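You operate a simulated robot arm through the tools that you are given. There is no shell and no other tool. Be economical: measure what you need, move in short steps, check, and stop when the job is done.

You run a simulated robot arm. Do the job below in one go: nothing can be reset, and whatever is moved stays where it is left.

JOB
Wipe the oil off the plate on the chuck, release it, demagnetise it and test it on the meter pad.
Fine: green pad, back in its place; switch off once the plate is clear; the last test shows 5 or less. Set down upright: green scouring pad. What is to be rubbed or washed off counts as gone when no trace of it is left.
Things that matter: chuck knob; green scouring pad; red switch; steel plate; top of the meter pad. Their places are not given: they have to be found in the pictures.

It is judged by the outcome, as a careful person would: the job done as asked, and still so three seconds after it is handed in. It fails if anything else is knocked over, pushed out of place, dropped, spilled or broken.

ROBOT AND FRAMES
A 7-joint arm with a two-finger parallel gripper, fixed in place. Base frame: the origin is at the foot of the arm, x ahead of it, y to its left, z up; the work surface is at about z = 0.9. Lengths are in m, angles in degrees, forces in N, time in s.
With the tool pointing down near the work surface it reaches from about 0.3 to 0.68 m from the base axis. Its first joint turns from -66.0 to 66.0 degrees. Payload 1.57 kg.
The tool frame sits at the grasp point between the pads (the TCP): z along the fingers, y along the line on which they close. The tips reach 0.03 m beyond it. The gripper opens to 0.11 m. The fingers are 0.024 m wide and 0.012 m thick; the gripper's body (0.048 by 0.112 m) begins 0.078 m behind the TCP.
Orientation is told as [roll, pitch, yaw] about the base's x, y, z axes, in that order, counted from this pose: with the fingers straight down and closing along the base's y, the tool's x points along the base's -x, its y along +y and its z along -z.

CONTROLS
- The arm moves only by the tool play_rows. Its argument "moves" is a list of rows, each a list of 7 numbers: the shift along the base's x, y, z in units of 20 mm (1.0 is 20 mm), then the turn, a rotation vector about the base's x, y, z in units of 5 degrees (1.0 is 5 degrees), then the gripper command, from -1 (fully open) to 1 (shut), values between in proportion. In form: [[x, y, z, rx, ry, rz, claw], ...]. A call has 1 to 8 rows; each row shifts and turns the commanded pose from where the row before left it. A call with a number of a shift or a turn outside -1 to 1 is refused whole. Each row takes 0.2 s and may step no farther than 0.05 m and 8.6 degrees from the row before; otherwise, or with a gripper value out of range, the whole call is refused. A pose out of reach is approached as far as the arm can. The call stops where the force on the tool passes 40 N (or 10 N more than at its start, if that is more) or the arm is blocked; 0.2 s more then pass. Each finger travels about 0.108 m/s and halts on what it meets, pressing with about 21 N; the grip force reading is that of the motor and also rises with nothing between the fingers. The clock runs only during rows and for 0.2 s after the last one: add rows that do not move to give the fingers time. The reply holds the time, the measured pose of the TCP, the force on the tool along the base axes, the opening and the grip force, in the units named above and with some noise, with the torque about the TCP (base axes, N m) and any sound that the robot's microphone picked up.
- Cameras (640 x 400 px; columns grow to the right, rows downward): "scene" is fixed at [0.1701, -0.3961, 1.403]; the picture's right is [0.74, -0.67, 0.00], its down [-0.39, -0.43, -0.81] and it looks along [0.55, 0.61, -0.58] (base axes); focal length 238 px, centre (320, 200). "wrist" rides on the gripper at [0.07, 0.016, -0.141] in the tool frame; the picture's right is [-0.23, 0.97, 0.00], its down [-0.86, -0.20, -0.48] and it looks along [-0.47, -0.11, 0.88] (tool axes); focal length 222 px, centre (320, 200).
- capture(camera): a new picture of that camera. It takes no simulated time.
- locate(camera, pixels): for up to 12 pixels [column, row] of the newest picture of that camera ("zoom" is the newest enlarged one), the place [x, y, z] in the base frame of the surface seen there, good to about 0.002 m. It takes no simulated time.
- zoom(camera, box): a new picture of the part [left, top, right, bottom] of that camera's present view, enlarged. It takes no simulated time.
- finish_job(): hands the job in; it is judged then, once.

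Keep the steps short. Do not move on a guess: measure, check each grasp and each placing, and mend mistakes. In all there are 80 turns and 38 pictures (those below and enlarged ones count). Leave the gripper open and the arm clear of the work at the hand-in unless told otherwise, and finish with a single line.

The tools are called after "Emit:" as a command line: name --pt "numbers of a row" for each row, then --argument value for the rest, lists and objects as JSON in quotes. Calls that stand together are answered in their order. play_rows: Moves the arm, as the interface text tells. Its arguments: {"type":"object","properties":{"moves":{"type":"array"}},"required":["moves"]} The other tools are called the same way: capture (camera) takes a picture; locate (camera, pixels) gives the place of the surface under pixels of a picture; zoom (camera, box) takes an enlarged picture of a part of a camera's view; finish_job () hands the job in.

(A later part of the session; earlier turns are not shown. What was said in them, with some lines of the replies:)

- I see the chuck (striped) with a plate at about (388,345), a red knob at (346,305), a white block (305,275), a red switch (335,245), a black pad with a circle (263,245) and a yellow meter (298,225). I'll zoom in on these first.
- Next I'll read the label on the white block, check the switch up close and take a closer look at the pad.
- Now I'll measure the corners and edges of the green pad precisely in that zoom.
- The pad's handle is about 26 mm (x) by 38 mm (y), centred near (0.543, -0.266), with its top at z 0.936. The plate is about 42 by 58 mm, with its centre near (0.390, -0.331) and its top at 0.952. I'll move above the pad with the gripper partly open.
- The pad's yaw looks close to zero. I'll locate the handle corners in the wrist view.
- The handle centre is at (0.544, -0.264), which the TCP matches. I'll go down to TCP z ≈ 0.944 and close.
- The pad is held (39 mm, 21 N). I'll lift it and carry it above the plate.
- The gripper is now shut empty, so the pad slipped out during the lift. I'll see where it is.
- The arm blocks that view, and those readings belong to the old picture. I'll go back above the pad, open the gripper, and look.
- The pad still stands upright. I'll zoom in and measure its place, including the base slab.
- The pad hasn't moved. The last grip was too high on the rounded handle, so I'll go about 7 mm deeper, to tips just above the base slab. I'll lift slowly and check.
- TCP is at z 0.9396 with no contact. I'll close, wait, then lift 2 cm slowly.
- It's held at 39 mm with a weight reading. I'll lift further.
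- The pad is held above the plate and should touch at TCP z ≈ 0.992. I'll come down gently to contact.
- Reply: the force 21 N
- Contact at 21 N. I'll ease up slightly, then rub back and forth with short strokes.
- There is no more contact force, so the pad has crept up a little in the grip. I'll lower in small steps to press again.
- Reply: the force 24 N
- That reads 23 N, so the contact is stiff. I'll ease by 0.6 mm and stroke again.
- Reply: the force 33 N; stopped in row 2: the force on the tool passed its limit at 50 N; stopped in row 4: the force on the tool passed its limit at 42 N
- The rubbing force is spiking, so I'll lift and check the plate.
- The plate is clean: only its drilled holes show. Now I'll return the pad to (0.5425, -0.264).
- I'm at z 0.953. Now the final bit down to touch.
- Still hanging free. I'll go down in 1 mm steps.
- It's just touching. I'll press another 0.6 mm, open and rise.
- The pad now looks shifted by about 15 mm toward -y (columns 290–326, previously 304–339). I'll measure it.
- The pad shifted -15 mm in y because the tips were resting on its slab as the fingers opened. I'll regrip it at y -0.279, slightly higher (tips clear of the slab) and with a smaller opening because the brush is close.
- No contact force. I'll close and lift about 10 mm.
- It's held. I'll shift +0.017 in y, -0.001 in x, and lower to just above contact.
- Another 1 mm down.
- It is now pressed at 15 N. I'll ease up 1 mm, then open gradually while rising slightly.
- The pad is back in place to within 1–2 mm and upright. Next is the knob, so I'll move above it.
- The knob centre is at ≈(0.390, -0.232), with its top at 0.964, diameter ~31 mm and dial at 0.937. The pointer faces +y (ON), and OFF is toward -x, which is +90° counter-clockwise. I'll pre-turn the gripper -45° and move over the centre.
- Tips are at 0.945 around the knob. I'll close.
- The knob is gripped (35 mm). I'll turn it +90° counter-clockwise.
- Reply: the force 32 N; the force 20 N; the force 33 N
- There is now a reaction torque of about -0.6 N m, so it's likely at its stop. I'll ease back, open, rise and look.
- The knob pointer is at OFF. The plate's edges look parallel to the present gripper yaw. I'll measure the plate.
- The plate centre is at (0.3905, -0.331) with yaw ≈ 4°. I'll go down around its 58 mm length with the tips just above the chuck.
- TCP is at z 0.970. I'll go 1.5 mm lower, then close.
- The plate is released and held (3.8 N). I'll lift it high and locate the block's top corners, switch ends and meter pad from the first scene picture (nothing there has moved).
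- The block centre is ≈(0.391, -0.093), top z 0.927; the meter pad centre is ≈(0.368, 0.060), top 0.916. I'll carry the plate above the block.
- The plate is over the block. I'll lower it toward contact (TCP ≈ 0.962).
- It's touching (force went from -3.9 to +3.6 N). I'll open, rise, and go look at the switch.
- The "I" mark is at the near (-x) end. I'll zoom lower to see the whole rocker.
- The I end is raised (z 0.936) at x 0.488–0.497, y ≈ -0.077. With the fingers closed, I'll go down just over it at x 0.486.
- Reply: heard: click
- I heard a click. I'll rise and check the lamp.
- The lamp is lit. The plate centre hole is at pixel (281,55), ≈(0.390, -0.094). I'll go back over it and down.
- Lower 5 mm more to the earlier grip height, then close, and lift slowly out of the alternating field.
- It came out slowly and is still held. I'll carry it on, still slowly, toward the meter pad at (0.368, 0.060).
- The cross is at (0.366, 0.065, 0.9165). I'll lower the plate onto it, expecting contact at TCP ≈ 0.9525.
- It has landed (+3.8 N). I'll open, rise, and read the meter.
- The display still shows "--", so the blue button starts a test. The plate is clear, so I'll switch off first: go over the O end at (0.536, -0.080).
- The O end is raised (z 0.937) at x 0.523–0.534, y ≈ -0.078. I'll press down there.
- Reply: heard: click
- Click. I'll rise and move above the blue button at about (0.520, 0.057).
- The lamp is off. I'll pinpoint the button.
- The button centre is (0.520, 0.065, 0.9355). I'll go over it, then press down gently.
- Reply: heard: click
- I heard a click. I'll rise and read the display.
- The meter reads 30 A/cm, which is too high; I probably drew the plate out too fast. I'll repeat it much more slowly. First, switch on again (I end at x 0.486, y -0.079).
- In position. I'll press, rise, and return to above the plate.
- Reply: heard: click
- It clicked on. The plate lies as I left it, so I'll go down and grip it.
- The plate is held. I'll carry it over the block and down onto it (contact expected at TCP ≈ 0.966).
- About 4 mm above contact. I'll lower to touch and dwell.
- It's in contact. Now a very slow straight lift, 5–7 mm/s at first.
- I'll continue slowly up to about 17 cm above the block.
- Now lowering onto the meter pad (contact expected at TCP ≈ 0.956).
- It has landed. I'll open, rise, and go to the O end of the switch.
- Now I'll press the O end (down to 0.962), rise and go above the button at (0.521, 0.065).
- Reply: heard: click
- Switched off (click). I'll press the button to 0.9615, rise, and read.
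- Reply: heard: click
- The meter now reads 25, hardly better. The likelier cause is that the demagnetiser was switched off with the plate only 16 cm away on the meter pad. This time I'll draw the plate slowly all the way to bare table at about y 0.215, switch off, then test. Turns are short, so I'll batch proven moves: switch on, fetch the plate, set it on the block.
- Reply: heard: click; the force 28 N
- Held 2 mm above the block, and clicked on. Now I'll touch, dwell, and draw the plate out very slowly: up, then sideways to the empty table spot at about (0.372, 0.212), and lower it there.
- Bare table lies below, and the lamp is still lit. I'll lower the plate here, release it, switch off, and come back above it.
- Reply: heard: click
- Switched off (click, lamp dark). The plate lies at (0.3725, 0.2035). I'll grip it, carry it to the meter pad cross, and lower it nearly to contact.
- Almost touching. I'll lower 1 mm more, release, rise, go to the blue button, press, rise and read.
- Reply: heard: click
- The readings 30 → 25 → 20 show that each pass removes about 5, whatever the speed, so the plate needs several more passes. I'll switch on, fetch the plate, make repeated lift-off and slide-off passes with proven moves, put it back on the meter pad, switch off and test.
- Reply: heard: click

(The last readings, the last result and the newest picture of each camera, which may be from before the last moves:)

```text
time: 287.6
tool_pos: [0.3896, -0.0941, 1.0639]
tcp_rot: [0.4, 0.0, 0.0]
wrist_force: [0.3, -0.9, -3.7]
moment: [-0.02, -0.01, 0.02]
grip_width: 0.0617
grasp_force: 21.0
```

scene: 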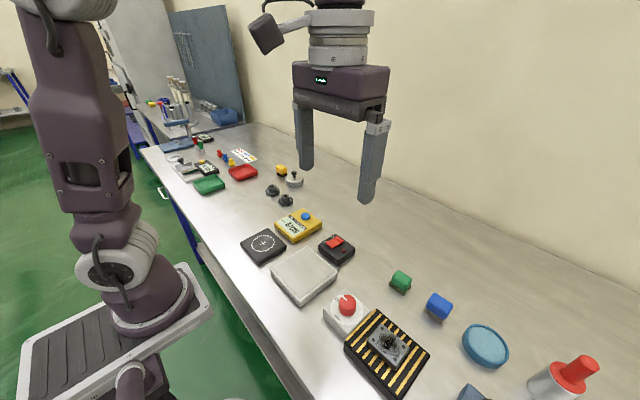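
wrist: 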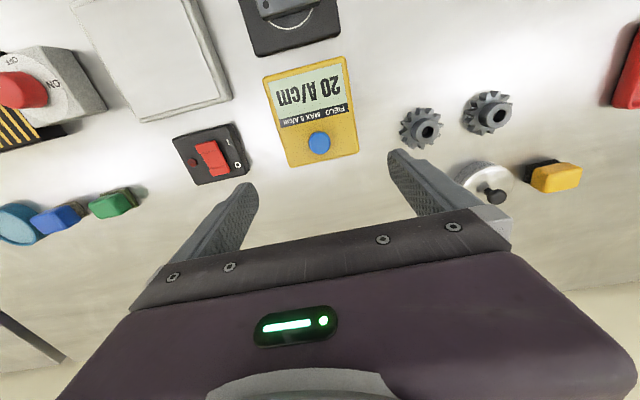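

Emit:
play_rows --pt "0 0.4 0 0 0 0 1" --pt "0 0.4 0 0 0 0 1" --pt "0 0.4 0 0 0 0 1" --pt "0 0.4 0 0 0 0 1" --pt "0 0.4 0 0 0 0 1" --pt "0 0.4 0 0 0 0 1" --pt "0 0.4 0 0 0 0 1" --pt "0 0.4 0 0 0 0 1"

Emit:
play_rows --pt "0 0.6 0 0 0 0 1" --pt "0 0.6 0 0 0 0 1" --pt "0 0.6 0 0 0 0 1" --pt "0 0.6 0 0 0 0 1" --pt "0 0.6 0 0 0 0 1" --pt "0 0.6 0 0 0 0 1" --pt "0 0.6 0 0 0 0 1" --pt "0 0.6 0 0 0 0 1"

Emit:
play_rows --pt "0 -1 0 0 0 0 1" --pt "0 -1 0 0 0 0 1" --pt "0 -1 0 0 0 0 1" --pt "0 -1 0 0 0 0 1" --pt "0 -1 0 0 0 0 1" --pt "0 -1 0 0 0 0 1" --pt "0 -1 0 0 0 0 1" --pt "0 -1 0 0 0 0 1"

Emit:
play_rows --pt "0 0 -0.8 0 0 0 1" --pt "0 0 -0.8 0 0 0 1" --pt "0 0 -0.8 0 0 0 1" --pt "0 0 -0.8 0 0 0 1" --pt "0 0 -0.8 0 0 0 1" --pt "0 0 -0.6 0 0 0 1" --pt "0 0 -0.05 0 0 0 1" --pt "0 0 0 0 0 0 1"

Emit:
play_rows --pt "0 0.1 0 0 0 0 1" --pt "0 0.1 0 0 0 0 1" --pt "0 0.1 0 0 0 0 1" --pt "0 0.1 0 0 0 0 1" --pt "0 0.1 0 0 0 0 1" --pt "0 0.1 0 0 0 0 1" --pt "0 0.1 0 0 0 0 1" --pt "0 0.1 0 0 0 0 1"

Emit:
play_rows --pt "0 0.1 0 0 0 0 1" --pt "0 0.1 0 0 0 0 1" --pt "0 0.1 0 0 0 0 1" --pt "0 0.1 0 0 0 0 1" --pt "0 0.1 0 0 0 0 1" --pt "0 0.1 0 0 0 0 1" --pt "0 0.1 0 0 0 0 1" --pt "0 0.1 0 0 0 0 1"

Emit:
play_rows --pt "0 0.1 0 0 0 0 1" --pt "0 0.1 0 0 0 0 1" --pt "0 0.1 0 0 0 0 1" --pt "0 0.1 0 0 0 0 1" --pt "0 0.1 0 0 0 0 1" --pt "0 0.1 0 0 0 0 1" --pt "0 0.1 0 0 0 0 1" --pt "0 0.1 0 0 0 0 1"

Emit:
play_rows --pt "0 0.1 0 0 0 0 1" --pt "0 0.1 0 0 0 0 1" --pt "0 0.1 0 0 0 0 1" --pt "0 0.1 0 0 0 0 1" --pt "0 0.1 0 0 0 0 1" --pt "0 0.1 0 0 0 0 1" --pt "0 0.1 0 0 0 0 1" --pt "0 0.1 0 0 0 0 1"

Emit:
play_rows --pt "0 0.1 0 0 0 0 1" --pt "0 0.1 0 0 0 0 1" --pt "0 0.1 0 0 0 0 1" --pt "0 0.1 0 0 0 0 1" --pt "0 0.1 0 0 0 0 1" --pt "0 0.1 0 0 0 0 1" --pt "0 0.1 0 0 0 0 1" --pt "0 0.1 0 0 0 0 1"

Emit:
play_rows --pt "0 0.25 0 0 0 0 1" --pt "0 0.25 0 0 0 0 1" --pt "0 0.25 0 0 0 0 1" --pt "0 0.25 0 0 0 0 1" --pt "0 0.25 0 0 0 0 1" --pt "0 0.25 0 0 0 0 1" --pt "0 0.25 0 0 0 0 1" --pt "0 0.25 0 0 0 0 1"

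Emit:
play_rows --pt "0 0.25 0 0 0 0 1" --pt "0 0.25 0 0 0 0 1" --pt "0 0.25 0 0 0 0 1" --pt "0 0.25 0 0 0 0 1" --pt "0 0.25 0 0 0 0 1" --pt "0 0.25 0 0 0 0 1" --pt "0 0.25 0 0 0 0 1" --pt "0 0.25 0 0 0 0 1"

Emit:
capture --camera "wrist"

```text
time: 289.4
tool_pos: [0.392, -0.0296, 1.0644]
tcp_rot: [0.3, 0.0, 0.1]
wrist_force: [0.7, -0.2, -3.4]
moment: [0.0, -0.06, 0.0]
grip_width: 0.0616
grasp_force: 20.9
```

```text
time: 291.2
tool_pos: [0.3913, 0.0686, 1.0639]
tcp_rot: [0.2, -0.1, 0.1]
wrist_force: [-0.5, 0.1, -4.1]
moment: [0.04, -0.03, 0.02]
grip_width: 0.0616
grasp_force: 21.4
```

```text
time: 293.0
tool_pos: [0.3921, -0.0932, 1.0646]
tcp_rot: [0.4, 0.0, 0.1]
wrist_force: [0.3, -0.2, -3.0]
moment: [0.01, 0.01, 0.02]
grip_width: 0.0618
grasp_force: 20.2
```

```text
time: 294.8
tool_pos: [0.3888, -0.0937, 0.9696]
tcp_rot: [0.3, 0.0, 0.1]
wrist_force: [-0.3, 0.0, -4.0]
moment: [-0.03, 0.01, 0.01]
grip_width: 0.0617
grasp_force: 21.3
```

```text
time: 296.6
tool_pos: [0.3888, -0.0771, 0.9724]
tcp_rot: [0.2, 0.0, 0.1]
wrist_force: [-0.5, 0.0, -3.5]
moment: [0.02, -0.02, 0.0]
grip_width: 0.0617
grasp_force: 21.0
```

```text
time: 298.4
tool_pos: [0.39, -0.0613, 0.9705]
tcp_rot: [0.3, 0.0, 0.1]
wrist_force: [-0.1, 0.2, -4.0]
moment: [-0.01, -0.01, -0.02]
grip_width: 0.0617
grasp_force: 21.3
```

```text
time: 300.2
tool_pos: [0.3912, -0.0441, 0.971]
tcp_rot: [0.3, -0.1, 0.0]
wrist_force: [-0.3, -0.1, -3.5]
moment: [-0.01, -0.04, -0.04]
grip_width: 0.0619
grasp_force: 21.1
```

```text
time: 302.0
tool_pos: [0.3893, -0.0293, 0.9714]
tcp_rot: [0.3, 0.0, 0.2]
wrist_force: [0.4, 0.3, -2.5]
moment: [0.01, -0.01, 0.01]
grip_width: 0.0618
grasp_force: 21.1
```

```text
time: 303.8
tool_pos: [0.3892, -0.0137, 0.9705]
tcp_rot: [0.4, 0.0, 0.1]
wrist_force: [-0.2, -0.1, -3.0]
moment: [0.0, 0.0, 0.02]
grip_width: 0.0617
grasp_force: 21.2
```

```text
time: 305.6
tool_pos: [0.3892, 0.0271, 0.9709]
tcp_rot: [0.3, 0.0, -0.1]
wrist_force: [0.1, -0.9, -4.5]
moment: [0.03, -0.03, -0.02]
grip_width: 0.0615
grasp_force: 20.9
```

```text
time: 307.4
tool_pos: [0.3909, 0.0668, 0.9716]
tcp_rot: [0.3, 0.0, 0.1]
wrist_force: [-0.1, -1.0, -4.2]
moment: [0.01, -0.05, 0.01]
grip_width: 0.0617
grasp_force: 20.6
```

```text
1 pictures are left
2 turns are left
```

wrist: 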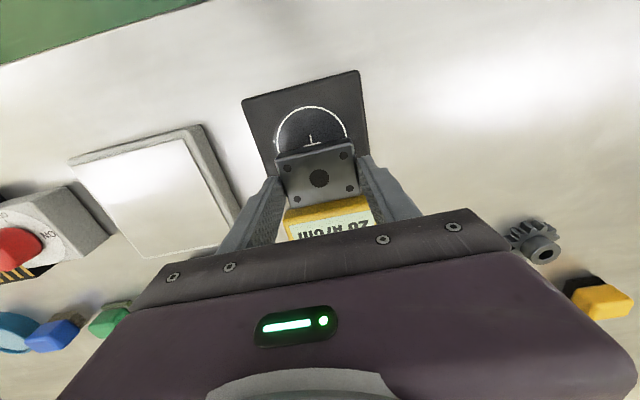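

The lamp is still on and four more passes are done. I have two turns left, so this turn must finish everything. I'll do five more lift-off passes plus a slow final one, set the plate on the clear table spot, switch off, bring it to the meter pad, test and retreat.

Emit:
play_rows --pt "0 -1 0 0 0 0 1" --pt "0 -1 0 0 0 0 1" --pt "0 -1 0 0 0 0 1" --pt "0 -1 0 0 0 0 1" --pt "0 -1 0 0 0 0 1" --pt "0 -1 0 0 0 0 1" --pt "0 -1 0 0 0 0 1" --pt "0 -1 0 0 0 0 1"

Emit:
play_rows --pt "0 0 -0.15 0 0 0 1" --pt "0 0 0 0 0 0 1" --pt "0 0 0 0 0 0 1"

Emit:
play_rows --pt "0 0 0.2 0 0 0 1" --pt "0 0 0.2 0 0 0 1" --pt "0 0 0.2 0 0 0 1" --pt "0 0 0.2 0 0 0 1" --pt "0 0 0.2 0 0 0 1" --pt "0 0 0.2 0 0 0 1" --pt "0 0 0.2 0 0 0 1" --pt "0 0 0.2 0 0 0 1"

Emit:
play_rows --pt "0 0 0.2 0 0 0 1" --pt "0 0 0.2 0 0 0 1" --pt "0 0 0.2 0 0 0 1" --pt "0 0 0.2 0 0 0 1" --pt "0 0 0.2 0 0 0 1" --pt "0 0 0.2 0 0 0 1" --pt "0 0 0.2 0 0 0 1" --pt "0 0 0.2 0 0 0 1"

Emit:
play_rows --pt "0 0 0.2 0 0 0 1" --pt "0 0 0.2 0 0 0 1" --pt "0 0 0.2 0 0 0 1" --pt "0 0 0.2 0 0 0 1" --pt "0 0 0.2 0 0 0 1" --pt "0 0 0.2 0 0 0 1" --pt "0 0 0.2 0 0 0 1" --pt "0 0 0.2 0 0 0 1"

Emit:
play_rows --pt "0 0.4 0 0 0 0 1" --pt "0 0.4 0 0 0 0 1" --pt "0 0.4 0 0 0 0 1" --pt "0 0.4 0 0 0 0 1" --pt "0 0.4 0 0 0 0 1" --pt "0 0.4 0 0 0 0 1" --pt "0 0.4 0 0 0 0 1" --pt "0 0.4 0 0 0 0 1"

Emit:
play_rows --pt "0 0.6 0 0 0 0 1" --pt "0 0.6 0 0 0 0 1" --pt "0 0.6 0 0 0 0 1" --pt "0 0.6 0 0 0 0 1" --pt "0 0.6 0 0 0 0 1" --pt "0 0.6 0 0 0 0 1" --pt "0 0.6 0 0 0 0 1" --pt "0 0.6 0 0 0 0 1"

Emit:
play_rows --pt "0 -1 0 0 0 0 1" --pt "0 -1 0 0 0 0 1" --pt "0 -1 0 0 0 0 1" --pt "0 -1 0 0 0 0 1" --pt "0 -1 0 0 0 0 1" --pt "0 -1 0 0 0 0 1" --pt "0 -1 0 0 0 0 1" --pt "0 -1 0 0 0 0 1"

Emit:
play_rows --pt "0 0 -0.8 0 0 0 1" --pt "0 0 -0.8 0 0 0 1" --pt "0 0 -0.8 0 0 0 1" --pt "0 0 -0.8 0 0 0 1" --pt "0 0 -0.8 0 0 0 1" --pt "0 0 -0.6 0 0 0 1" --pt "0 0 -0.2 0 0 0 1" --pt "0 0 0 0 0 0 1"

Emit:
play_rows --pt "0 0 0.2 0 0 0 1" --pt "0 0 0.2 0 0 0 1" --pt "0 0 0.2 0 0 0 1" --pt "0 0 0.2 0 0 0 1" --pt "0 0 0.2 0 0 0 1" --pt "0 0 0.2 0 0 0 1" --pt "0 0 0.2 0 0 0 1" --pt "0 0 0.2 0 0 0 1"

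Emit:
play_rows --pt "0 0 0.2 0 0 0 1" --pt "0 0 0.2 0 0 0 1" --pt "0 0 0.2 0 0 0 1" --pt "0 0 0.2 0 0 0 1" --pt "0 0 0.2 0 0 0 1" --pt "0 0 0.2 0 0 0 1" --pt "0 0 0.2 0 0 0 1" --pt "0 0 0.2 0 0 0 1"

Emit:
play_rows --pt "0 0 0.2 0 0 0 1" --pt "0 0 0.2 0 0 0 1" --pt "0 0 0.2 0 0 0 1" --pt "0 0 0.2 0 0 0 1" --pt "0 0 0.2 0 0 0 1" --pt "0 0 0.2 0 0 0 1" --pt "0 0 0.2 0 0 0 1" --pt "0 0 0.2 0 0 0 1"

Emit:
play_rows --pt "0 0.4 0 0 0 0 1" --pt "0 0.4 0 0 0 0 1" --pt "0 0.4 0 0 0 0 1" --pt "0 0.4 0 0 0 0 1" --pt "0 0.4 0 0 0 0 1" --pt "0 0.4 0 0 0 0 1" --pt "0 0.4 0 0 0 0 1" --pt "0 0.4 0 0 0 0 1"

Emit:
play_rows --pt "0 0.6 0 0 0 0 1" --pt "0 0.6 0 0 0 0 1" --pt "0 0.6 0 0 0 0 1" --pt "0 0.6 0 0 0 0 1" --pt "0 0.6 0 0 0 0 1" --pt "0 0.6 0 0 0 0 1" --pt "0 0.6 0 0 0 0 1" --pt "0 0.6 0 0 0 0 1"

Emit:
play_rows --pt "0 -1 0 0 0 0 1" --pt "0 -1 0 0 0 0 1" --pt "0 -1 0 0 0 0 1" --pt "0 -1 0 0 0 0 1" --pt "0 -1 0 0 0 0 1" --pt "0 -1 0 0 0 0 1" --pt "0 -1 0 0 0 0 1" --pt "0 -1 0 0 0 0 1"

Emit:
play_rows --pt "0 0 -0.8 0 0 0 1" --pt "0 0 -0.8 0 0 0 1" --pt "0 0 -0.8 0 0 0 1" --pt "0 0 -0.8 0 0 0 1" --pt "0 0 -0.8 0 0 0 1" --pt "0 0 -0.6 0 0 0 1" --pt "0 0 -0.2 0 0 0 1" --pt "0 0 0 0 0 0 1"

Emit:
play_rows --pt "0 0 0.2 0 0 0 1" --pt "0 0 0.2 0 0 0 1" --pt "0 0 0.2 0 0 0 1" --pt "0 0 0.2 0 0 0 1" --pt "0 0 0.2 0 0 0 1" --pt "0 0 0.2 0 0 0 1" --pt "0 0 0.2 0 0 0 1" --pt "0 0 0.2 0 0 0 1"

Emit:
play_rows --pt "0 0 0.2 0 0 0 1" --pt "0 0 0.2 0 0 0 1" --pt "0 0 0.2 0 0 0 1" --pt "0 0 0.2 0 0 0 1" --pt "0 0 0.2 0 0 0 1" --pt "0 0 0.2 0 0 0 1" --pt "0 0 0.2 0 0 0 1" --pt "0 0 0.2 0 0 0 1"

Emit:
play_rows --pt "0 0 0.2 0 0 0 1" --pt "0 0 0.2 0 0 0 1" --pt "0 0 0.2 0 0 0 1" --pt "0 0 0.2 0 0 0 1" --pt "0 0 0.2 0 0 0 1" --pt "0 0 0.2 0 0 0 1" --pt "0 0 0.2 0 0 0 1" --pt "0 0 0.2 0 0 0 1"

Emit:
play_rows --pt "0 0.4 0 0 0 0 1" --pt "0 0.4 0 0 0 0 1" --pt "0 0.4 0 0 0 0 1" --pt "0 0.4 0 0 0 0 1" --pt "0 0.4 0 0 0 0 1" --pt "0 0.4 0 0 0 0 1" --pt "0 0.4 0 0 0 0 1" --pt "0 0.4 0 0 0 0 1"

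Emit:
play_rows --pt "0 0.6 0 0 0 0 1" --pt "0 0.6 0 0 0 0 1" --pt "0 0.6 0 0 0 0 1" --pt "0 0.6 0 0 0 0 1" --pt "0 0.6 0 0 0 0 1" --pt "0 0.6 0 0 0 0 1" --pt "0 0.6 0 0 0 0 1" --pt "0 0.6 0 0 0 0 1"

Emit:
play_rows --pt "0 -1 0 0 0 0 1" --pt "0 -1 0 0 0 0 1" --pt "0 -1 0 0 0 0 1" --pt "0 -1 0 0 0 0 1" --pt "0 -1 0 0 0 0 1" --pt "0 -1 0 0 0 0 1" --pt "0 -1 0 0 0 0 1" --pt "0 -1 0 0 0 0 1"

Emit:
play_rows --pt "0 0 -0.8 0 0 0 1" --pt "0 0 -0.8 0 0 0 1" --pt "0 0 -0.8 0 0 0 1" --pt "0 0 -0.8 0 0 0 1" --pt "0 0 -0.8 0 0 0 1" --pt "0 0 -0.6 0 0 0 1" --pt "0 0 -0.2 0 0 0 1" --pt "0 0 0 0 0 0 1"

Emit:
play_rows --pt "0 0 0.2 0 0 0 1" --pt "0 0 0.2 0 0 0 1" --pt "0 0 0.2 0 0 0 1" --pt "0 0 0.2 0 0 0 1" --pt "0 0 0.2 0 0 0 1" --pt "0 0 0.2 0 0 0 1" --pt "0 0 0.2 0 0 0 1" --pt "0 0 0.2 0 0 0 1"

Emit:
play_rows --pt "0 0 0.2 0 0 0 1" --pt "0 0 0.2 0 0 0 1" --pt "0 0 0.2 0 0 0 1" --pt "0 0 0.2 0 0 0 1" --pt "0 0 0.2 0 0 0 1" --pt "0 0 0.2 0 0 0 1" --pt "0 0 0.2 0 0 0 1" --pt "0 0 0.2 0 0 0 1"

Emit:
play_rows --pt "0 0 0.2 0 0 0 1" --pt "0 0 0.2 0 0 0 1" --pt "0 0 0.2 0 0 0 1" --pt "0 0 0.2 0 0 0 1" --pt "0 0 0.2 0 0 0 1" --pt "0 0 0.2 0 0 0 1" --pt "0 0 0.2 0 0 0 1" --pt "0 0 0.2 0 0 0 1"

```text
time: 309.2
tool_pos: [0.3907, -0.0956, 0.9686]
tcp_rot: [0.2, 0.0, 0.2]
wrist_force: [-0.8, -0.1, -3.7]
moment: [0.01, -0.02, 0.02]
grip_width: 0.062
grasp_force: 20.7
```

```text
time: 310.0
tool_pos: [0.3901, -0.0963, 0.9647]
tcp_rot: [0.1, -0.1, 0.0]
wrist_force: [-0.9, -2.4, 16.0]
moment: [-0.14, -0.03, 0.0]
grip_width: 0.0619
grasp_force: 21.2
```

```text
time: 311.8
tool_pos: [0.3907, -0.0923, 0.9982]
tcp_rot: [0.3, 0.0, 0.1]
wrist_force: [0.7, 0.5, -3.1]
moment: [0.01, -0.02, 0.0]
grip_width: 0.0621
grasp_force: 21.1
```

```text
time: 313.6
tool_pos: [0.3905, -0.0939, 1.0307]
tcp_rot: [0.4, 0.0, 0.0]
wrist_force: [0.4, 0.0, -3.2]
moment: [-0.03, 0.02, 0.0]
grip_width: 0.062
grasp_force: 21.5
```

```text
time: 315.4
tool_pos: [0.3908, -0.093, 1.0633]
tcp_rot: [0.3, 0.0, 0.0]
wrist_force: [0.5, -0.9, -3.6]
moment: [0.0, -0.03, 0.02]
grip_width: 0.0618
grasp_force: 21.2
```

```text
time: 317.2
tool_pos: [0.3897, -0.0283, 1.0647]
tcp_rot: [0.2, -0.1, 0.2]
wrist_force: [-0.2, 0.1, -4.6]
moment: [0.01, 0.02, 0.01]
grip_width: 0.0618
grasp_force: 22.0
```

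```text
time: 319.0
tool_pos: [0.3894, 0.0661, 1.0626]
tcp_rot: [0.4, 0.0, 0.1]
wrist_force: [0.4, -0.3, -4.1]
moment: [-0.03, -0.01, -0.01]
grip_width: 0.0617
grasp_force: 20.8
```

```text
time: 320.8
tool_pos: [0.3876, -0.0952, 1.064]
tcp_rot: [0.4, -0.1, 0.2]
wrist_force: [-0.6, -0.1, -3.7]
moment: [0.0, 0.01, -0.03]
grip_width: 0.0621
grasp_force: 20.6
```

```text
time: 322.6
tool_pos: [0.3903, -0.0902, 0.9673]
tcp_rot: [0.3, 0.0, 0.1]
wrist_force: [-0.8, -0.5, -4.5]
moment: [0.01, -0.01, 0.03]
grip_width: 0.0621
grasp_force: 20.8
```

```text
time: 324.4
tool_pos: [0.3882, -0.0927, 1.0001]
tcp_rot: [0.3, 0.0, 0.0]
wrist_force: [-0.9, 0.0, -3.6]
moment: [0.01, 0.01, -0.01]
grip_width: 0.0619
grasp_force: 21.5
```

```text
time: 326.2
tool_pos: [0.3898, -0.0936, 1.0332]
tcp_rot: [0.3, 0.0, 0.1]
wrist_force: [0.7, -0.3, -3.3]
moment: [-0.02, -0.04, 0.04]
grip_width: 0.0619
grasp_force: 21.0
```

```text
time: 328.0
tool_pos: [0.3907, -0.0928, 1.0633]
tcp_rot: [0.3, 0.1, 0.0]
wrist_force: [0.2, 0.5, -4.5]
moment: [0.0, -0.04, -0.06]
grip_width: 0.0618
grasp_force: 21.2
```

```text
time: 329.8
tool_pos: [0.3897, -0.0299, 1.064]
tcp_rot: [0.3, 0.0, 0.2]
wrist_force: [-0.1, -0.3, -3.6]
moment: [-0.01, -0.01, 0.03]
grip_width: 0.0618
grasp_force: 21.3
```

```text
time: 331.6
tool_pos: [0.3897, 0.068, 1.0633]
tcp_rot: [0.3, 0.1, 0.1]
wrist_force: [-0.4, 0.0, -4.2]
moment: [0.01, -0.01, 0.0]
grip_width: 0.0617
grasp_force: 21.1
```

```text
time: 333.4
tool_pos: [0.3883, -0.0932, 1.0632]
tcp_rot: [0.2, 0.0, 0.0]
wrist_force: [0.1, -1.2, -4.2]
moment: [0.03, 0.02, 0.01]
grip_width: 0.0619
grasp_force: 21.4
```

```text
time: 335.2
tool_pos: [0.3897, -0.0936, 0.9683]
tcp_rot: [0.4, 0.0, 0.1]
wrist_force: [0.5, 0.7, -4.6]
moment: [0.0, 0.02, 0.01]
grip_width: 0.0618
grasp_force: 21.3
```

```text
time: 337.0
tool_pos: [0.3903, -0.093, 0.9996]
tcp_rot: [0.3, -0.1, 0.0]
wrist_force: [-0.1, 0.1, -3.2]
moment: [-0.03, -0.02, 0.03]
grip_width: 0.0614
grasp_force: 20.9
```

```text
time: 338.8
tool_pos: [0.3883, -0.0931, 1.0314]
tcp_rot: [0.4, 0.0, 0.2]
wrist_force: [0.6, 0.3, -3.4]
moment: [-0.01, -0.02, 0.0]
grip_width: 0.0619
grasp_force: 21.3
```

```text
time: 340.6
tool_pos: [0.3898, -0.0922, 1.0627]
tcp_rot: [0.3, 0.0, 0.0]
wrist_force: [0.1, 0.0, -3.3]
moment: [-0.01, -0.03, 0.01]
grip_width: 0.0619
grasp_force: 21.8
```

```text
time: 342.4
tool_pos: [0.3899, -0.0294, 1.0642]
tcp_rot: [0.3, 0.1, 0.1]
wrist_force: [-0.7, 0.9, -4.3]
moment: [0.02, -0.01, -0.01]
grip_width: 0.0618
grasp_force: 21.0
```

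```text
time: 344.2
tool_pos: [0.3909, 0.0669, 1.0638]
tcp_rot: [0.2, -0.1, 0.0]
wrist_force: [-0.6, -0.1, -3.7]
moment: [-0.01, -0.01, -0.02]
grip_width: 0.062
grasp_force: 20.5
```

```text
time: 346.0
tool_pos: [0.3897, -0.0925, 1.0644]
tcp_rot: [0.2, 0.1, 0.1]
wrist_force: [0.3, 0.4, -4.3]
moment: [0.01, -0.02, -0.01]
grip_width: 0.0619
grasp_force: 20.5
```

```text
time: 347.8
tool_pos: [0.3881, -0.0926, 0.9671]
tcp_rot: [0.2, 0.0, 0.1]
wrist_force: [0.2, -0.2, -1.6]
moment: [-0.07, -0.11, 0.01]
grip_width: 0.0619
grasp_force: 21.2
```

```text
time: 349.6
tool_pos: [0.3892, -0.0929, 0.9988]
tcp_rot: [0.3, 0.0, 0.1]
wrist_force: [0.4, -0.6, -3.5]
moment: [0.03, -0.03, -0.01]
grip_width: 0.0616
grasp_force: 20.9
```

```text
time: 351.4
tool_pos: [0.3894, -0.094, 1.0307]
tcp_rot: [0.3, 0.0, -0.1]
wrist_force: [0.1, 0.3, -2.5]
moment: [0.0, -0.01, 0.01]
grip_width: 0.0617
grasp_force: 21.1
```

```text
time: 353.2
tool_pos: [0.3898, -0.094, 1.0626]
tcp_rot: [0.3, 0.0, 0.0]
wrist_force: [0.3, 0.6, -3.6]
moment: [0.0, -0.01, 0.0]
grip_width: 0.0619
grasp_force: 20.4
```

Emit:
play_rows --pt "0 0.4 0 0 0 0 1" --pt "0 0.4 0 0 0 0 1" --pt "0 0.4 0 0 0 0 1" --pt "0 0.4 0 0 0 0 1" --pt "0 0.4 0 0 0 0 1" --pt "0 0.4 0 0 0 0 1" --pt "0 0.4 0 0 0 0 1" --pt "0 0.4 0 0 0 0 1"

Emit:
play_rows --pt "0 0.6 0 0 0 0 1" --pt "0 0.6 0 0 0 0 1" --pt "0 0.6 0 0 0 0 1" --pt "0 0.6 0 0 0 0 1" --pt "0 0.6 0 0 0 0 1" --pt "0 0.6 0 0 0 0 1" --pt "0 0.6 0 0 0 0 1" --pt "0 0.6 0 0 0 0 1"

Emit:
play_rows --pt "0 -1 0 0 0 0 1" --pt "0 -1 0 0 0 0 1" --pt "0 -1 0 0 0 0 1" --pt "0 -1 0 0 0 0 1" --pt "0 -1 0 0 0 0 1" --pt "0 -1 0 0 0 0 1" --pt "0 -1 0 0 0 0 1" --pt "0 -1 0 0 0 0 1"

Emit:
play_rows --pt "0 0 -0.8 0 0 0 1" --pt "0 0 -0.8 0 0 0 1" --pt "0 0 -0.8 0 0 0 1" --pt "0 0 -0.8 0 0 0 1" --pt "0 0 -0.8 0 0 0 1" --pt "0 0 -0.6 0 0 0 1" --pt "0 0 -0.2 0 0 0 1" --pt "0 0 0 0 0 0 1"

Emit:
play_rows --pt "0 0 0.1 0 0 0 1" --pt "0 0 0.1 0 0 0 1" --pt "0 0 0.1 0 0 0 1" --pt "0 0 0.1 0 0 0 1" --pt "0 0 0.1 0 0 0 1" --pt "0 0 0.1 0 0 0 1" --pt "0 0 0.1 0 0 0 1" --pt "0 0 0.1 0 0 0 1"

Emit:
play_rows --pt "0 0 0.1 0 0 0 1" --pt "0 0 0.1 0 0 0 1" --pt "0 0 0.1 0 0 0 1" --pt "0 0 0.1 0 0 0 1" --pt "0 0 0.1 0 0 0 1" --pt "0 0 0.1 0 0 0 1" --pt "0 0 0.1 0 0 0 1" --pt "0 0 0.1 0 0 0 1"

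Emit:
play_rows --pt "0 0 0.1 0 0 0 1" --pt "0 0 0.1 0 0 0 1" --pt "0 0 0.1 0 0 0 1" --pt "0 0 0.1 0 0 0 1" --pt "0 0 0.1 0 0 0 1" --pt "0 0 0.1 0 0 0 1" --pt "0 0 0.1 0 0 0 1" --pt "0 0 0.1 0 0 0 1"

Emit:
play_rows --pt "0 0 0.1 0 0 0 1" --pt "0 0 0.1 0 0 0 1" --pt "0 0 0.1 0 0 0 1" --pt "0 0 0.1 0 0 0 1" --pt "0 0 0.1 0 0 0 1" --pt "0 0 0.1 0 0 0 1" --pt "0 0 0.1 0 0 0 1" --pt "0 0 0.1 0 0 0 1"

Emit:
play_rows --pt "0 0 0.1 0 0 0 1" --pt "0 0 0.1 0 0 0 1" --pt "0 0 0.1 0 0 0 1" --pt "0 0 0.1 0 0 0 1" --pt "0 0 0.1 0 0 0 1" --pt "0 0 0.1 0 0 0 1" --pt "0 0 0.1 0 0 0 1" --pt "0 0 0.1 0 0 0 1"

Emit:
play_rows --pt "0 0 0.1 0 0 0 1" --pt "0 0 0.1 0 0 0 1" --pt "0 0 0.1 0 0 0 1" --pt "0 0 0.1 0 0 0 1" --pt "0 0 0.1 0 0 0 1" --pt "0 0 0.1 0 0 0 1" --pt "0 0 0.1 0 0 0 1" --pt "0 0 0.1 0 0 0 1"

Emit:
play_rows --pt "-0.1 0.2 0 0 0 0 1" --pt "-0.1 0.2 0 0 0 0 1" --pt "-0.1 0.2 0 0 0 0 1" --pt "-0.1 0.2 0 0 0 0 1" --pt "-0.1 0.2 0 0 0 0 1" --pt "-0.1 0.2 0 0 0 0 1" --pt "-0.1 0.2 0 0 0 0 1" --pt "-0.1 0.2 0 0 0 0 1"

Emit:
play_rows --pt "0 0.2 0 0 0 0 1" --pt "0 0.2 0 0 0 0 1" --pt "0 0.2 0 0 0 0 1" --pt "0 0.2 0 0 0 0 1" --pt "0 0.2 0 0 0 0 1" --pt "0 0.2 0 0 0 0 1" --pt "0 0.2 0 0 0 0 1" --pt "0 0.2 0 0 0 0 1"

Emit:
play_rows --pt "0 0.3 0 0 0 0 1" --pt "0 0.3 0 0 0 0 1" --pt "0 0.3 0 0 0 0 1" --pt "0 0.3 0 0 0 0 1" --pt "0 0.3 0 0 0 0 1" --pt "0 0.3 0 0 0 0 1" --pt "0 0.3 0 0 0 0 1" --pt "0 0.3 0 0 0 0 1"

Emit:
play_rows --pt "0 0.55 0 0 0 0 1" --pt "0 0.55 0 0 0 0 1" --pt "0 0.55 0 0 0 0 1" --pt "0 0.55 0 0 0 0 1" --pt "0 0.55 0 0 0 0 1" --pt "0 0.55 0 0 0 0 1" --pt "0 0.55 0 0 0 0 1" --pt "0 0.55 0 0 0 0 1"

Emit:
play_rows --pt "0 0.6 0 0 0 0 1" --pt "0 0.6 0 0 0 0 1" --pt "0 0.6 0 0 0 0 1" --pt "0 0.6 0 0 0 0 1" --pt "0 0.6 0 0 0 0 1" --pt "0 0.5 0 0 0 0 1" --pt "0 0.4 0 0 0 0 1" --pt "0 0 0 0 0 0 1"

Emit:
play_rows --pt "0 0 -0.8 0 0 0 1" --pt "0 0 -0.8 0 0 0 1" --pt "0 0 -0.8 0 0 0 1" --pt "0 0 -0.8 0 0 0 1" --pt "0 0 -0.8 0 0 0 1" --pt "0 0 -0.8 0 0 0 1" --pt "0 0 -0.8 0 0 0 1" --pt "0 0 -0.4 0 0 0 1"

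Emit:
play_rows --pt "0 0 -0.1 0 0 0 1" --pt "0 0 -0.05 0 0 0 1" --pt "0 0 -0.05 0 0 0 1" --pt "0 0 -0.03 0 0 0 1" --pt "0 0 0 0 0 0 1"

Emit:
play_rows --pt "0 0 0 0 0 0 0.2" --pt "0 0 0 0 0 0 -0.3" --pt "0 0 0 0 0 0 -0.45" --pt "0 0 0.5 0 0 0 -0.45" --pt "0 0 1 0 0 0 -0.45" --pt "0 0 1 0 0 0 -0.45" --pt "0 0 1 0 0 0 -0.45" --pt "0 0 1 0 0 0 -0.45"

Emit:
play_rows --pt "0.54 -0.945 0 0 0 0 0" --pt "0.54 -0.945 0 0 0 0 1" --pt "0.54 -0.945 0 0 0 0 1" --pt "0.54 -0.945 0 0 0 0 1" --pt "0.54 -0.945 0 0 0 0 1" --pt "0.54 -0.945 0 0 0 0 1" --pt "0.54 -0.945 0 0 0 0 1" --pt "0.54 -0.945 0 0 0 0 1"

Emit:
play_rows --pt "0.54 -0.945 0 0 0 0 1" --pt "0.54 -0.945 0 0 0 0 1" --pt "0.54 -0.945 0 0 0 0 1" --pt "0.54 -0.945 0 0 0 0 1" --pt "0.54 -0.945 0 0 0 0 1" --pt "0.54 -0.945 0 0 0 0 1" --pt "0.54 -0.945 0 0 0 0 1" --pt "0 0 0 0 0 0 1"

Emit:
play_rows --pt "0 0 -1 0 0 0 1" --pt "0 0 -1 0 0 0 1" --pt "0 0 -0.7 0 0 0 1" --pt "0 0 -0.3 0 0 0 1" --pt "0 0 -0.15 0 0 0 1" --pt "0 0 -0.15 0 0 0 1" --pt "0 0 -0.12 0 0 0 1" --pt "0 0 0 0 0 0 1"

Emit:
play_rows --pt "0 0 1 0 0 0 1" --pt "0 0 1 0 0 0 1" --pt "0 0 1 0 0 0 1" --pt "0 0 0.42 0 0 0 1"

Emit:
play_rows --pt "-0.54 0.945 0 0 0 0 1" --pt "-0.54 0.945 0 0 0 0 1" --pt "-0.54 0.945 0 0 0 0 1" --pt "-0.54 0.945 0 0 0 0 1" --pt "-0.54 0.945 0 0 0 0 1" --pt "-0.54 0.945 0 0 0 0 1" --pt "-0.54 0.945 0 0 0 0 1" --pt "-0.54 0.945 0 0 0 0 1"

Emit:
play_rows --pt "-0.54 0.945 0 0 0 0 0" --pt "-0.54 0.945 0 0 0 0 -0.45" --pt "-0.54 0.945 0 0 0 0 -0.45" --pt "-0.54 0.945 0 0 0 0 -0.45" --pt "-0.54 0.945 0 0 0 0 -0.45" --pt "-0.54 0.945 0 0 0 0 -0.45" --pt "-0.54 0.945 0 0 0 0 -0.45" --pt "0 0 0 0 0 0 -0.45"

Emit:
play_rows --pt "0 0 -1 0 0 0 -0.45" --pt "0 0 -1 0 0 0 -0.45" --pt "0 0 -1 0 0 0 -0.45" --pt "0 0 -1 0 0 0 -0.45" --pt "0 0 -0.5 0 0 0 -0.45" --pt "0 0 0 0 0 0 -0.45"

```text
time: 355.0
tool_pos: [0.39, -0.0299, 1.0643]
tcp_rot: [0.4, 0.0, 0.0]
wrist_force: [-0.7, -0.5, -4.1]
moment: [-0.03, -0.02, 0.0]
grip_width: 0.0615
grasp_force: 21.6
```

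```text
time: 356.8
tool_pos: [0.39, 0.0662, 1.0638]
tcp_rot: [0.3, -0.1, 0.0]
wrist_force: [-0.6, 1.4, -3.9]
moment: [0.02, 0.04, 0.01]
grip_width: 0.0616
grasp_force: 20.5
```

```text
time: 358.6
tool_pos: [0.3897, -0.0939, 1.063]
tcp_rot: [0.3, 0.0, 0.1]
wrist_force: [0.1, 0.1, -3.4]
moment: [0.04, 0.02, -0.02]
grip_width: 0.0619
grasp_force: 21.0
```

```text
time: 360.4
tool_pos: [0.3884, -0.0922, 0.9682]
tcp_rot: [0.3, 0.0, 0.1]
wrist_force: [-0.6, -0.6, 0.8]
moment: [-0.11, -0.09, 0.02]
grip_width: 0.0618
grasp_force: 21.1
```

```text
time: 362.2
tool_pos: [0.3887, -0.0934, 0.9823]
tcp_rot: [0.3, 0.0, 0.0]
wrist_force: [-0.1, -0.7, -3.6]
moment: [0.04, 0.0, 0.02]
grip_width: 0.062
grasp_force: 21.0
```

```text
time: 364.0
tool_pos: [0.3886, -0.094, 0.9996]
tcp_rot: [0.3, 0.0, 0.0]
wrist_force: [-0.2, 0.7, -4.4]
moment: [0.01, 0.0, 0.0]
grip_width: 0.0619
grasp_force: 20.9
```

```text
time: 365.8
tool_pos: [0.39, -0.0926, 1.0153]
tcp_rot: [0.2, -0.1, 0.0]
wrist_force: [-0.1, -0.1, -3.3]
moment: [-0.02, -0.03, -0.05]
grip_width: 0.0618
grasp_force: 20.6
```

```text
time: 367.6
tool_pos: [0.3903, -0.0925, 1.0304]
tcp_rot: [0.3, 0.0, 0.0]
wrist_force: [-0.2, 0.4, -3.8]
moment: [-0.04, 0.0, -0.01]
grip_width: 0.0618
grasp_force: 21.1
```

```text
time: 369.4
tool_pos: [0.3893, -0.0939, 1.0477]
tcp_rot: [0.3, -0.1, 0.0]
wrist_force: [0.1, -0.1, -3.1]
moment: [0.0, -0.02, -0.04]
grip_width: 0.0618
grasp_force: 20.6
```

```text
time: 371.2
tool_pos: [0.3902, -0.0936, 1.0643]
tcp_rot: [0.3, 0.0, 0.0]
wrist_force: [0.4, 1.2, -3.9]
moment: [0.03, 0.01, -0.01]
grip_width: 0.062
grasp_force: 21.5
```

```text
time: 373.0
tool_pos: [0.3738, -0.0609, 1.062]
tcp_rot: [0.3, 0.0, 0.1]
wrist_force: [0.2, 0.1, -3.7]
moment: [-0.01, -0.02, 0.01]
grip_width: 0.0618
grasp_force: 20.8
```

```text
time: 374.8
tool_pos: [0.3726, -0.029, 1.0641]
tcp_rot: [0.2, -0.1, 0.2]
wrist_force: [0.8, 0.3, -3.4]
moment: [-0.01, 0.02, 0.0]
grip_width: 0.0617
grasp_force: 21.4
```

```text
time: 376.6
tool_pos: [0.3732, 0.0189, 1.063]
tcp_rot: [0.3, 0.1, -0.1]
wrist_force: [-0.2, 0.0, -3.3]
moment: [-0.02, -0.01, -0.02]
grip_width: 0.0619
grasp_force: 21.0
```

```text
time: 378.4
tool_pos: [0.3728, 0.106, 1.0638]
tcp_rot: [0.3, 0.0, 0.0]
wrist_force: [-1.2, -0.1, -3.7]
moment: [0.01, 0.01, 0.01]
grip_width: 0.0618
grasp_force: 20.8
```

```text
time: 380.2
tool_pos: [0.373, 0.1849, 1.0635]
tcp_rot: [0.3, -0.1, 0.1]
wrist_force: [-0.2, -0.7, -3.9]
moment: [-0.01, 0.0, -0.02]
grip_width: 0.0617
grasp_force: 20.6
```

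```text
time: 382.0
tool_pos: [0.3741, 0.1844, 0.9422]
tcp_rot: [0.2, 0.0, 0.0]
wrist_force: [-0.6, -0.1, -3.3]
moment: [-0.02, -0.04, 0.0]
grip_width: 0.0619
grasp_force: 20.5
```

```text
time: 383.2
tool_pos: [0.3745, 0.1854, 0.9388]
tcp_rot: [0.2, -0.1, 0.0]
wrist_force: [0.1, -2.3, 15.8]
moment: [-0.2, -0.22, 0.01]
grip_width: 0.0618
grasp_force: 20.9
```

```text
time: 385.0
tool_pos: [0.3724, 0.1846, 1.0303]
tcp_rot: [0.3, 0.0, 0.0]
wrist_force: [0.9, 0.6, -0.2]
moment: [-0.01, 0.01, 0.01]
grip_width: 0.0797
grasp_force: 0.0
```

```text
time: 386.8
tool_pos: [0.4603, 0.0345, 1.0303]
tcp_rot: [0.3, 0.1, 0.1]
wrist_force: [-0.3, -0.4, -0.1]
moment: [-0.02, -0.02, -0.01]
grip_width: 0.0
grasp_force: 21.2
```

```text
time: 388.6
tool_pos: [0.5356, -0.097, 1.0273]
tcp_rot: [0.3, 0.0, 0.0]
wrist_force: [-0.9, 0.3, 0.2]
moment: [0.01, -0.01, 0.03]
grip_width: 0.0
grasp_force: 21.1
```

```text
time: 390.4
tool_pos: [0.5373, -0.0971, 0.9599]
tcp_rot: [0.4, -0.1, 0.1]
wrist_force: [-0.2, 1.5, 8.6]
moment: [0.11, 0.1, 0.0]
grip_width: 0.0
grasp_force: 20.8
heard: click
```

```text
time: 391.4
tool_pos: [0.5348, -0.0978, 1.0294]
tcp_rot: [0.3, 0.0, 0.1]
wrist_force: [-0.3, 0.4, -0.6]
moment: [-0.02, -0.03, -0.04]
grip_width: 0.0
grasp_force: 21.5
```

```text
time: 393.2
tool_pos: [0.4507, 0.0535, 1.0298]
tcp_rot: [0.3, 0.0, 0.0]
wrist_force: [0.0, -0.6, 0.7]
moment: [-0.01, 0.01, -0.01]
grip_width: 0.0001
grasp_force: 20.6
```

```text
time: 395.0
tool_pos: [0.3754, 0.1847, 1.0311]
tcp_rot: [0.3, 0.0, 0.0]
wrist_force: [0.4, -0.4, 0.0]
moment: [0.02, 0.01, -0.03]
grip_width: 0.08
grasp_force: 0.1
```

```text
time: 396.4
tool_pos: [0.3737, 0.1836, 0.9382]
tcp_rot: [0.3, -0.1, 0.0]
wrist_force: [-0.1, 0.4, 0.2]
moment: [0.01, 0.03, 0.02]
grip_width: 0.0796
grasp_force: 0.0
```

Emit:
play_rows --pt "0 0 0 0 0 0 0.1" --pt "0 0 0 0 0 0 0.5" --pt "0 0 0 0 0 0 1" --pt "0 0 0 0 0 0 1" --pt "0 0 0.5 0 0 0 1" --pt "0 0 0.8 0 0 0 1" --pt "0 0 0.8 0 0 0 1" --pt "0 0 0.8 0 0 0 1"

Emit:
play_rows --pt "-0.04 -0.866 0.5 0 0 0 1" --pt "-0.04 -0.866 0.5 0 0 0 1" --pt "-0.04 -0.866 0 0 0 0 1" --pt "-0.04 -0.866 0 0 0 0 1" --pt "-0.04 -0.866 0 0 0 0 1" --pt "-0.04 -0.866 0 0 0 0 1" --pt "-0.04 -0.866 0 0 0 0 1" --pt "-0.04 -0.866 0 0 0 0 1"

Emit:
play_rows --pt "0 0 -0.9 0 0 0 1" --pt "0 0 -0.9 0 0 0 1" --pt "0 0 -0.8 0 0 0 1" --pt "0 0 -0.3 0 0 0 1" --pt "0 0 -0.1 0 0 0 1" --pt "0 0 -0.06 0 0 0 1" --pt "0 0 -0.05 0 0 0 1" --pt "0 0 0 0 0 0 1"

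Emit:
play_rows --pt "0 0 0 0 0 0 0.2" --pt "0 0 0 0 0 0 -0.3" --pt "0 0 0 0 0 0 -0.45" --pt "0 0 0.5 0 0 0 -0.45" --pt "0 0 1 0 0 0 -0.45" --pt "0 0 1 0 0 0 -0.45" --pt "0 0 1 0 0 0 -0.45" --pt "0 0 1 0 0 0 -0.45"

Emit:
play_rows --pt "0.96 -0.01 0 0 0 0 0" --pt "0.96 -0.01 0 0 0 0 1" --pt "0.96 -0.01 0 0 0 0 1" --pt "0.96 -0.01 0 0 0 0 1" --pt "0.96 -0.01 0 0 0 0 1" --pt "0.96 -0.01 0 0 0 0 1" --pt "0.96 -0.01 0 0 0 0 1" --pt "0.92 -0.01 0 0 0 0 1"

Emit:
play_rows --pt "0 0 -0.9 0 0 0 1" --pt "0 0 -0.9 0 0 0 1" --pt "0 0 -0.9 0 0 0 1" --pt "0 0 -0.9 0 0 0 1" --pt "0 0 0 0 0 0 1"

Emit:
play_rows --pt "0 0 -0.2 0 0 0 1" --pt "0 0 -0.12 0 0 0 1" --pt "0 0 -0.1 0 0 0 1" --pt "0 0 -0.07 0 0 0 1" --pt "0 0 -0.05 0 0 0 1" --pt "0 0 0 0 0 0 1"

Emit:
play_rows --pt "0 0 0.5 0 0 0 1" --pt "0 0 1 0 0 0 1" --pt "0 0 1 0 0 0 1" --pt "0 0 1 0 0 0 1" --pt "0 0 1 0 0 0 0" --pt "0 0 1 0 0 0 -1" --pt "0 0 0 0 0 0 -1" --pt "0 0 0 0 0 0 -1"

Emit:
capture --camera "wrist"

```text
time: 398.2
tool_pos: [0.3753, 0.1847, 0.9985]
tcp_rot: [0.2, 0.0, 0.2]
wrist_force: [0.3, -0.8, -3.5]
moment: [0.0, 0.02, -0.03]
grip_width: 0.0613
grasp_force: 21.2
```

```text
time: 400.0
tool_pos: [0.3665, 0.0455, 1.017]
tcp_rot: [0.3, 0.0, 0.2]
wrist_force: [0.8, 0.2, -3.6]
moment: [-0.01, 0.03, 0.0]
grip_width: 0.0617
grasp_force: 21.2
```

```text
time: 401.8
tool_pos: [0.3679, 0.0453, 0.9549]
tcp_rot: [0.2, 0.1, 0.1]
wrist_force: [-6.2, 1.9, 14.2]
moment: [-0.01, 0.04, 0.04]
grip_width: 0.0618
grasp_force: 21.1
```

```text
time: 403.6
tool_pos: [0.3683, 0.0451, 1.0448]
tcp_rot: [0.3, 0.0, 0.1]
wrist_force: [0.3, -0.1, 0.2]
moment: [0.0, -0.02, -0.02]
grip_width: 0.08
grasp_force: 0.1
```

```text
time: 405.4
tool_pos: [0.5185, 0.0457, 1.0428]
tcp_rot: [0.5, 0.1, 0.0]
wrist_force: [-0.3, 0.0, 0.0]
moment: [0.04, 0.01, 0.03]
grip_width: 0.0
grasp_force: 21.5
```

```text
time: 406.6
tool_pos: [0.5184, 0.0464, 0.9731]
tcp_rot: [0.3, 0.0, 0.1]
wrist_force: [0.1, -0.4, 0.3]
moment: [0.01, 0.0, -0.05]
grip_width: 0.0002
grasp_force: 21.1
```

```text
time: 408.0
tool_pos: [0.5194, 0.0438, 0.9622]
tcp_rot: [0.2, 0.1, 0.0]
wrist_force: [0.7, 1.2, 2.5]
moment: [0.06, -0.07, 0.0]
grip_width: 0.0
grasp_force: 21.2
heard: click
```

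```text
time: 409.8
tool_pos: [0.5205, 0.0459, 1.0705]
tcp_rot: [0.3, 0.0, 0.0]
wrist_force: [-0.4, 0.5, 0.7]
moment: [0.03, 0.02, 0.01]
grip_width: 0.11
grasp_force: 0.1
```

```text
0 pictures are left
1 turns are left
```

wrist: 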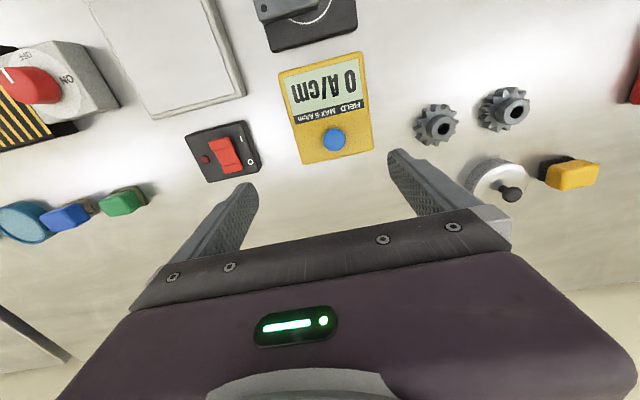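

The meter shows 0 A/cm. The switch is off with its lamp dark, the plate is on the meter pad, the green pad stands in its place, the gripper is open and the arm is clear. Handing in.

Emit:
finish_job

```text
The job is handed in.
```

The plate is wiped clean, released, demagnetised and reads 0 A/cm on the meter; the switch is off, and the green pad is upright within about 2 mm of where it started.
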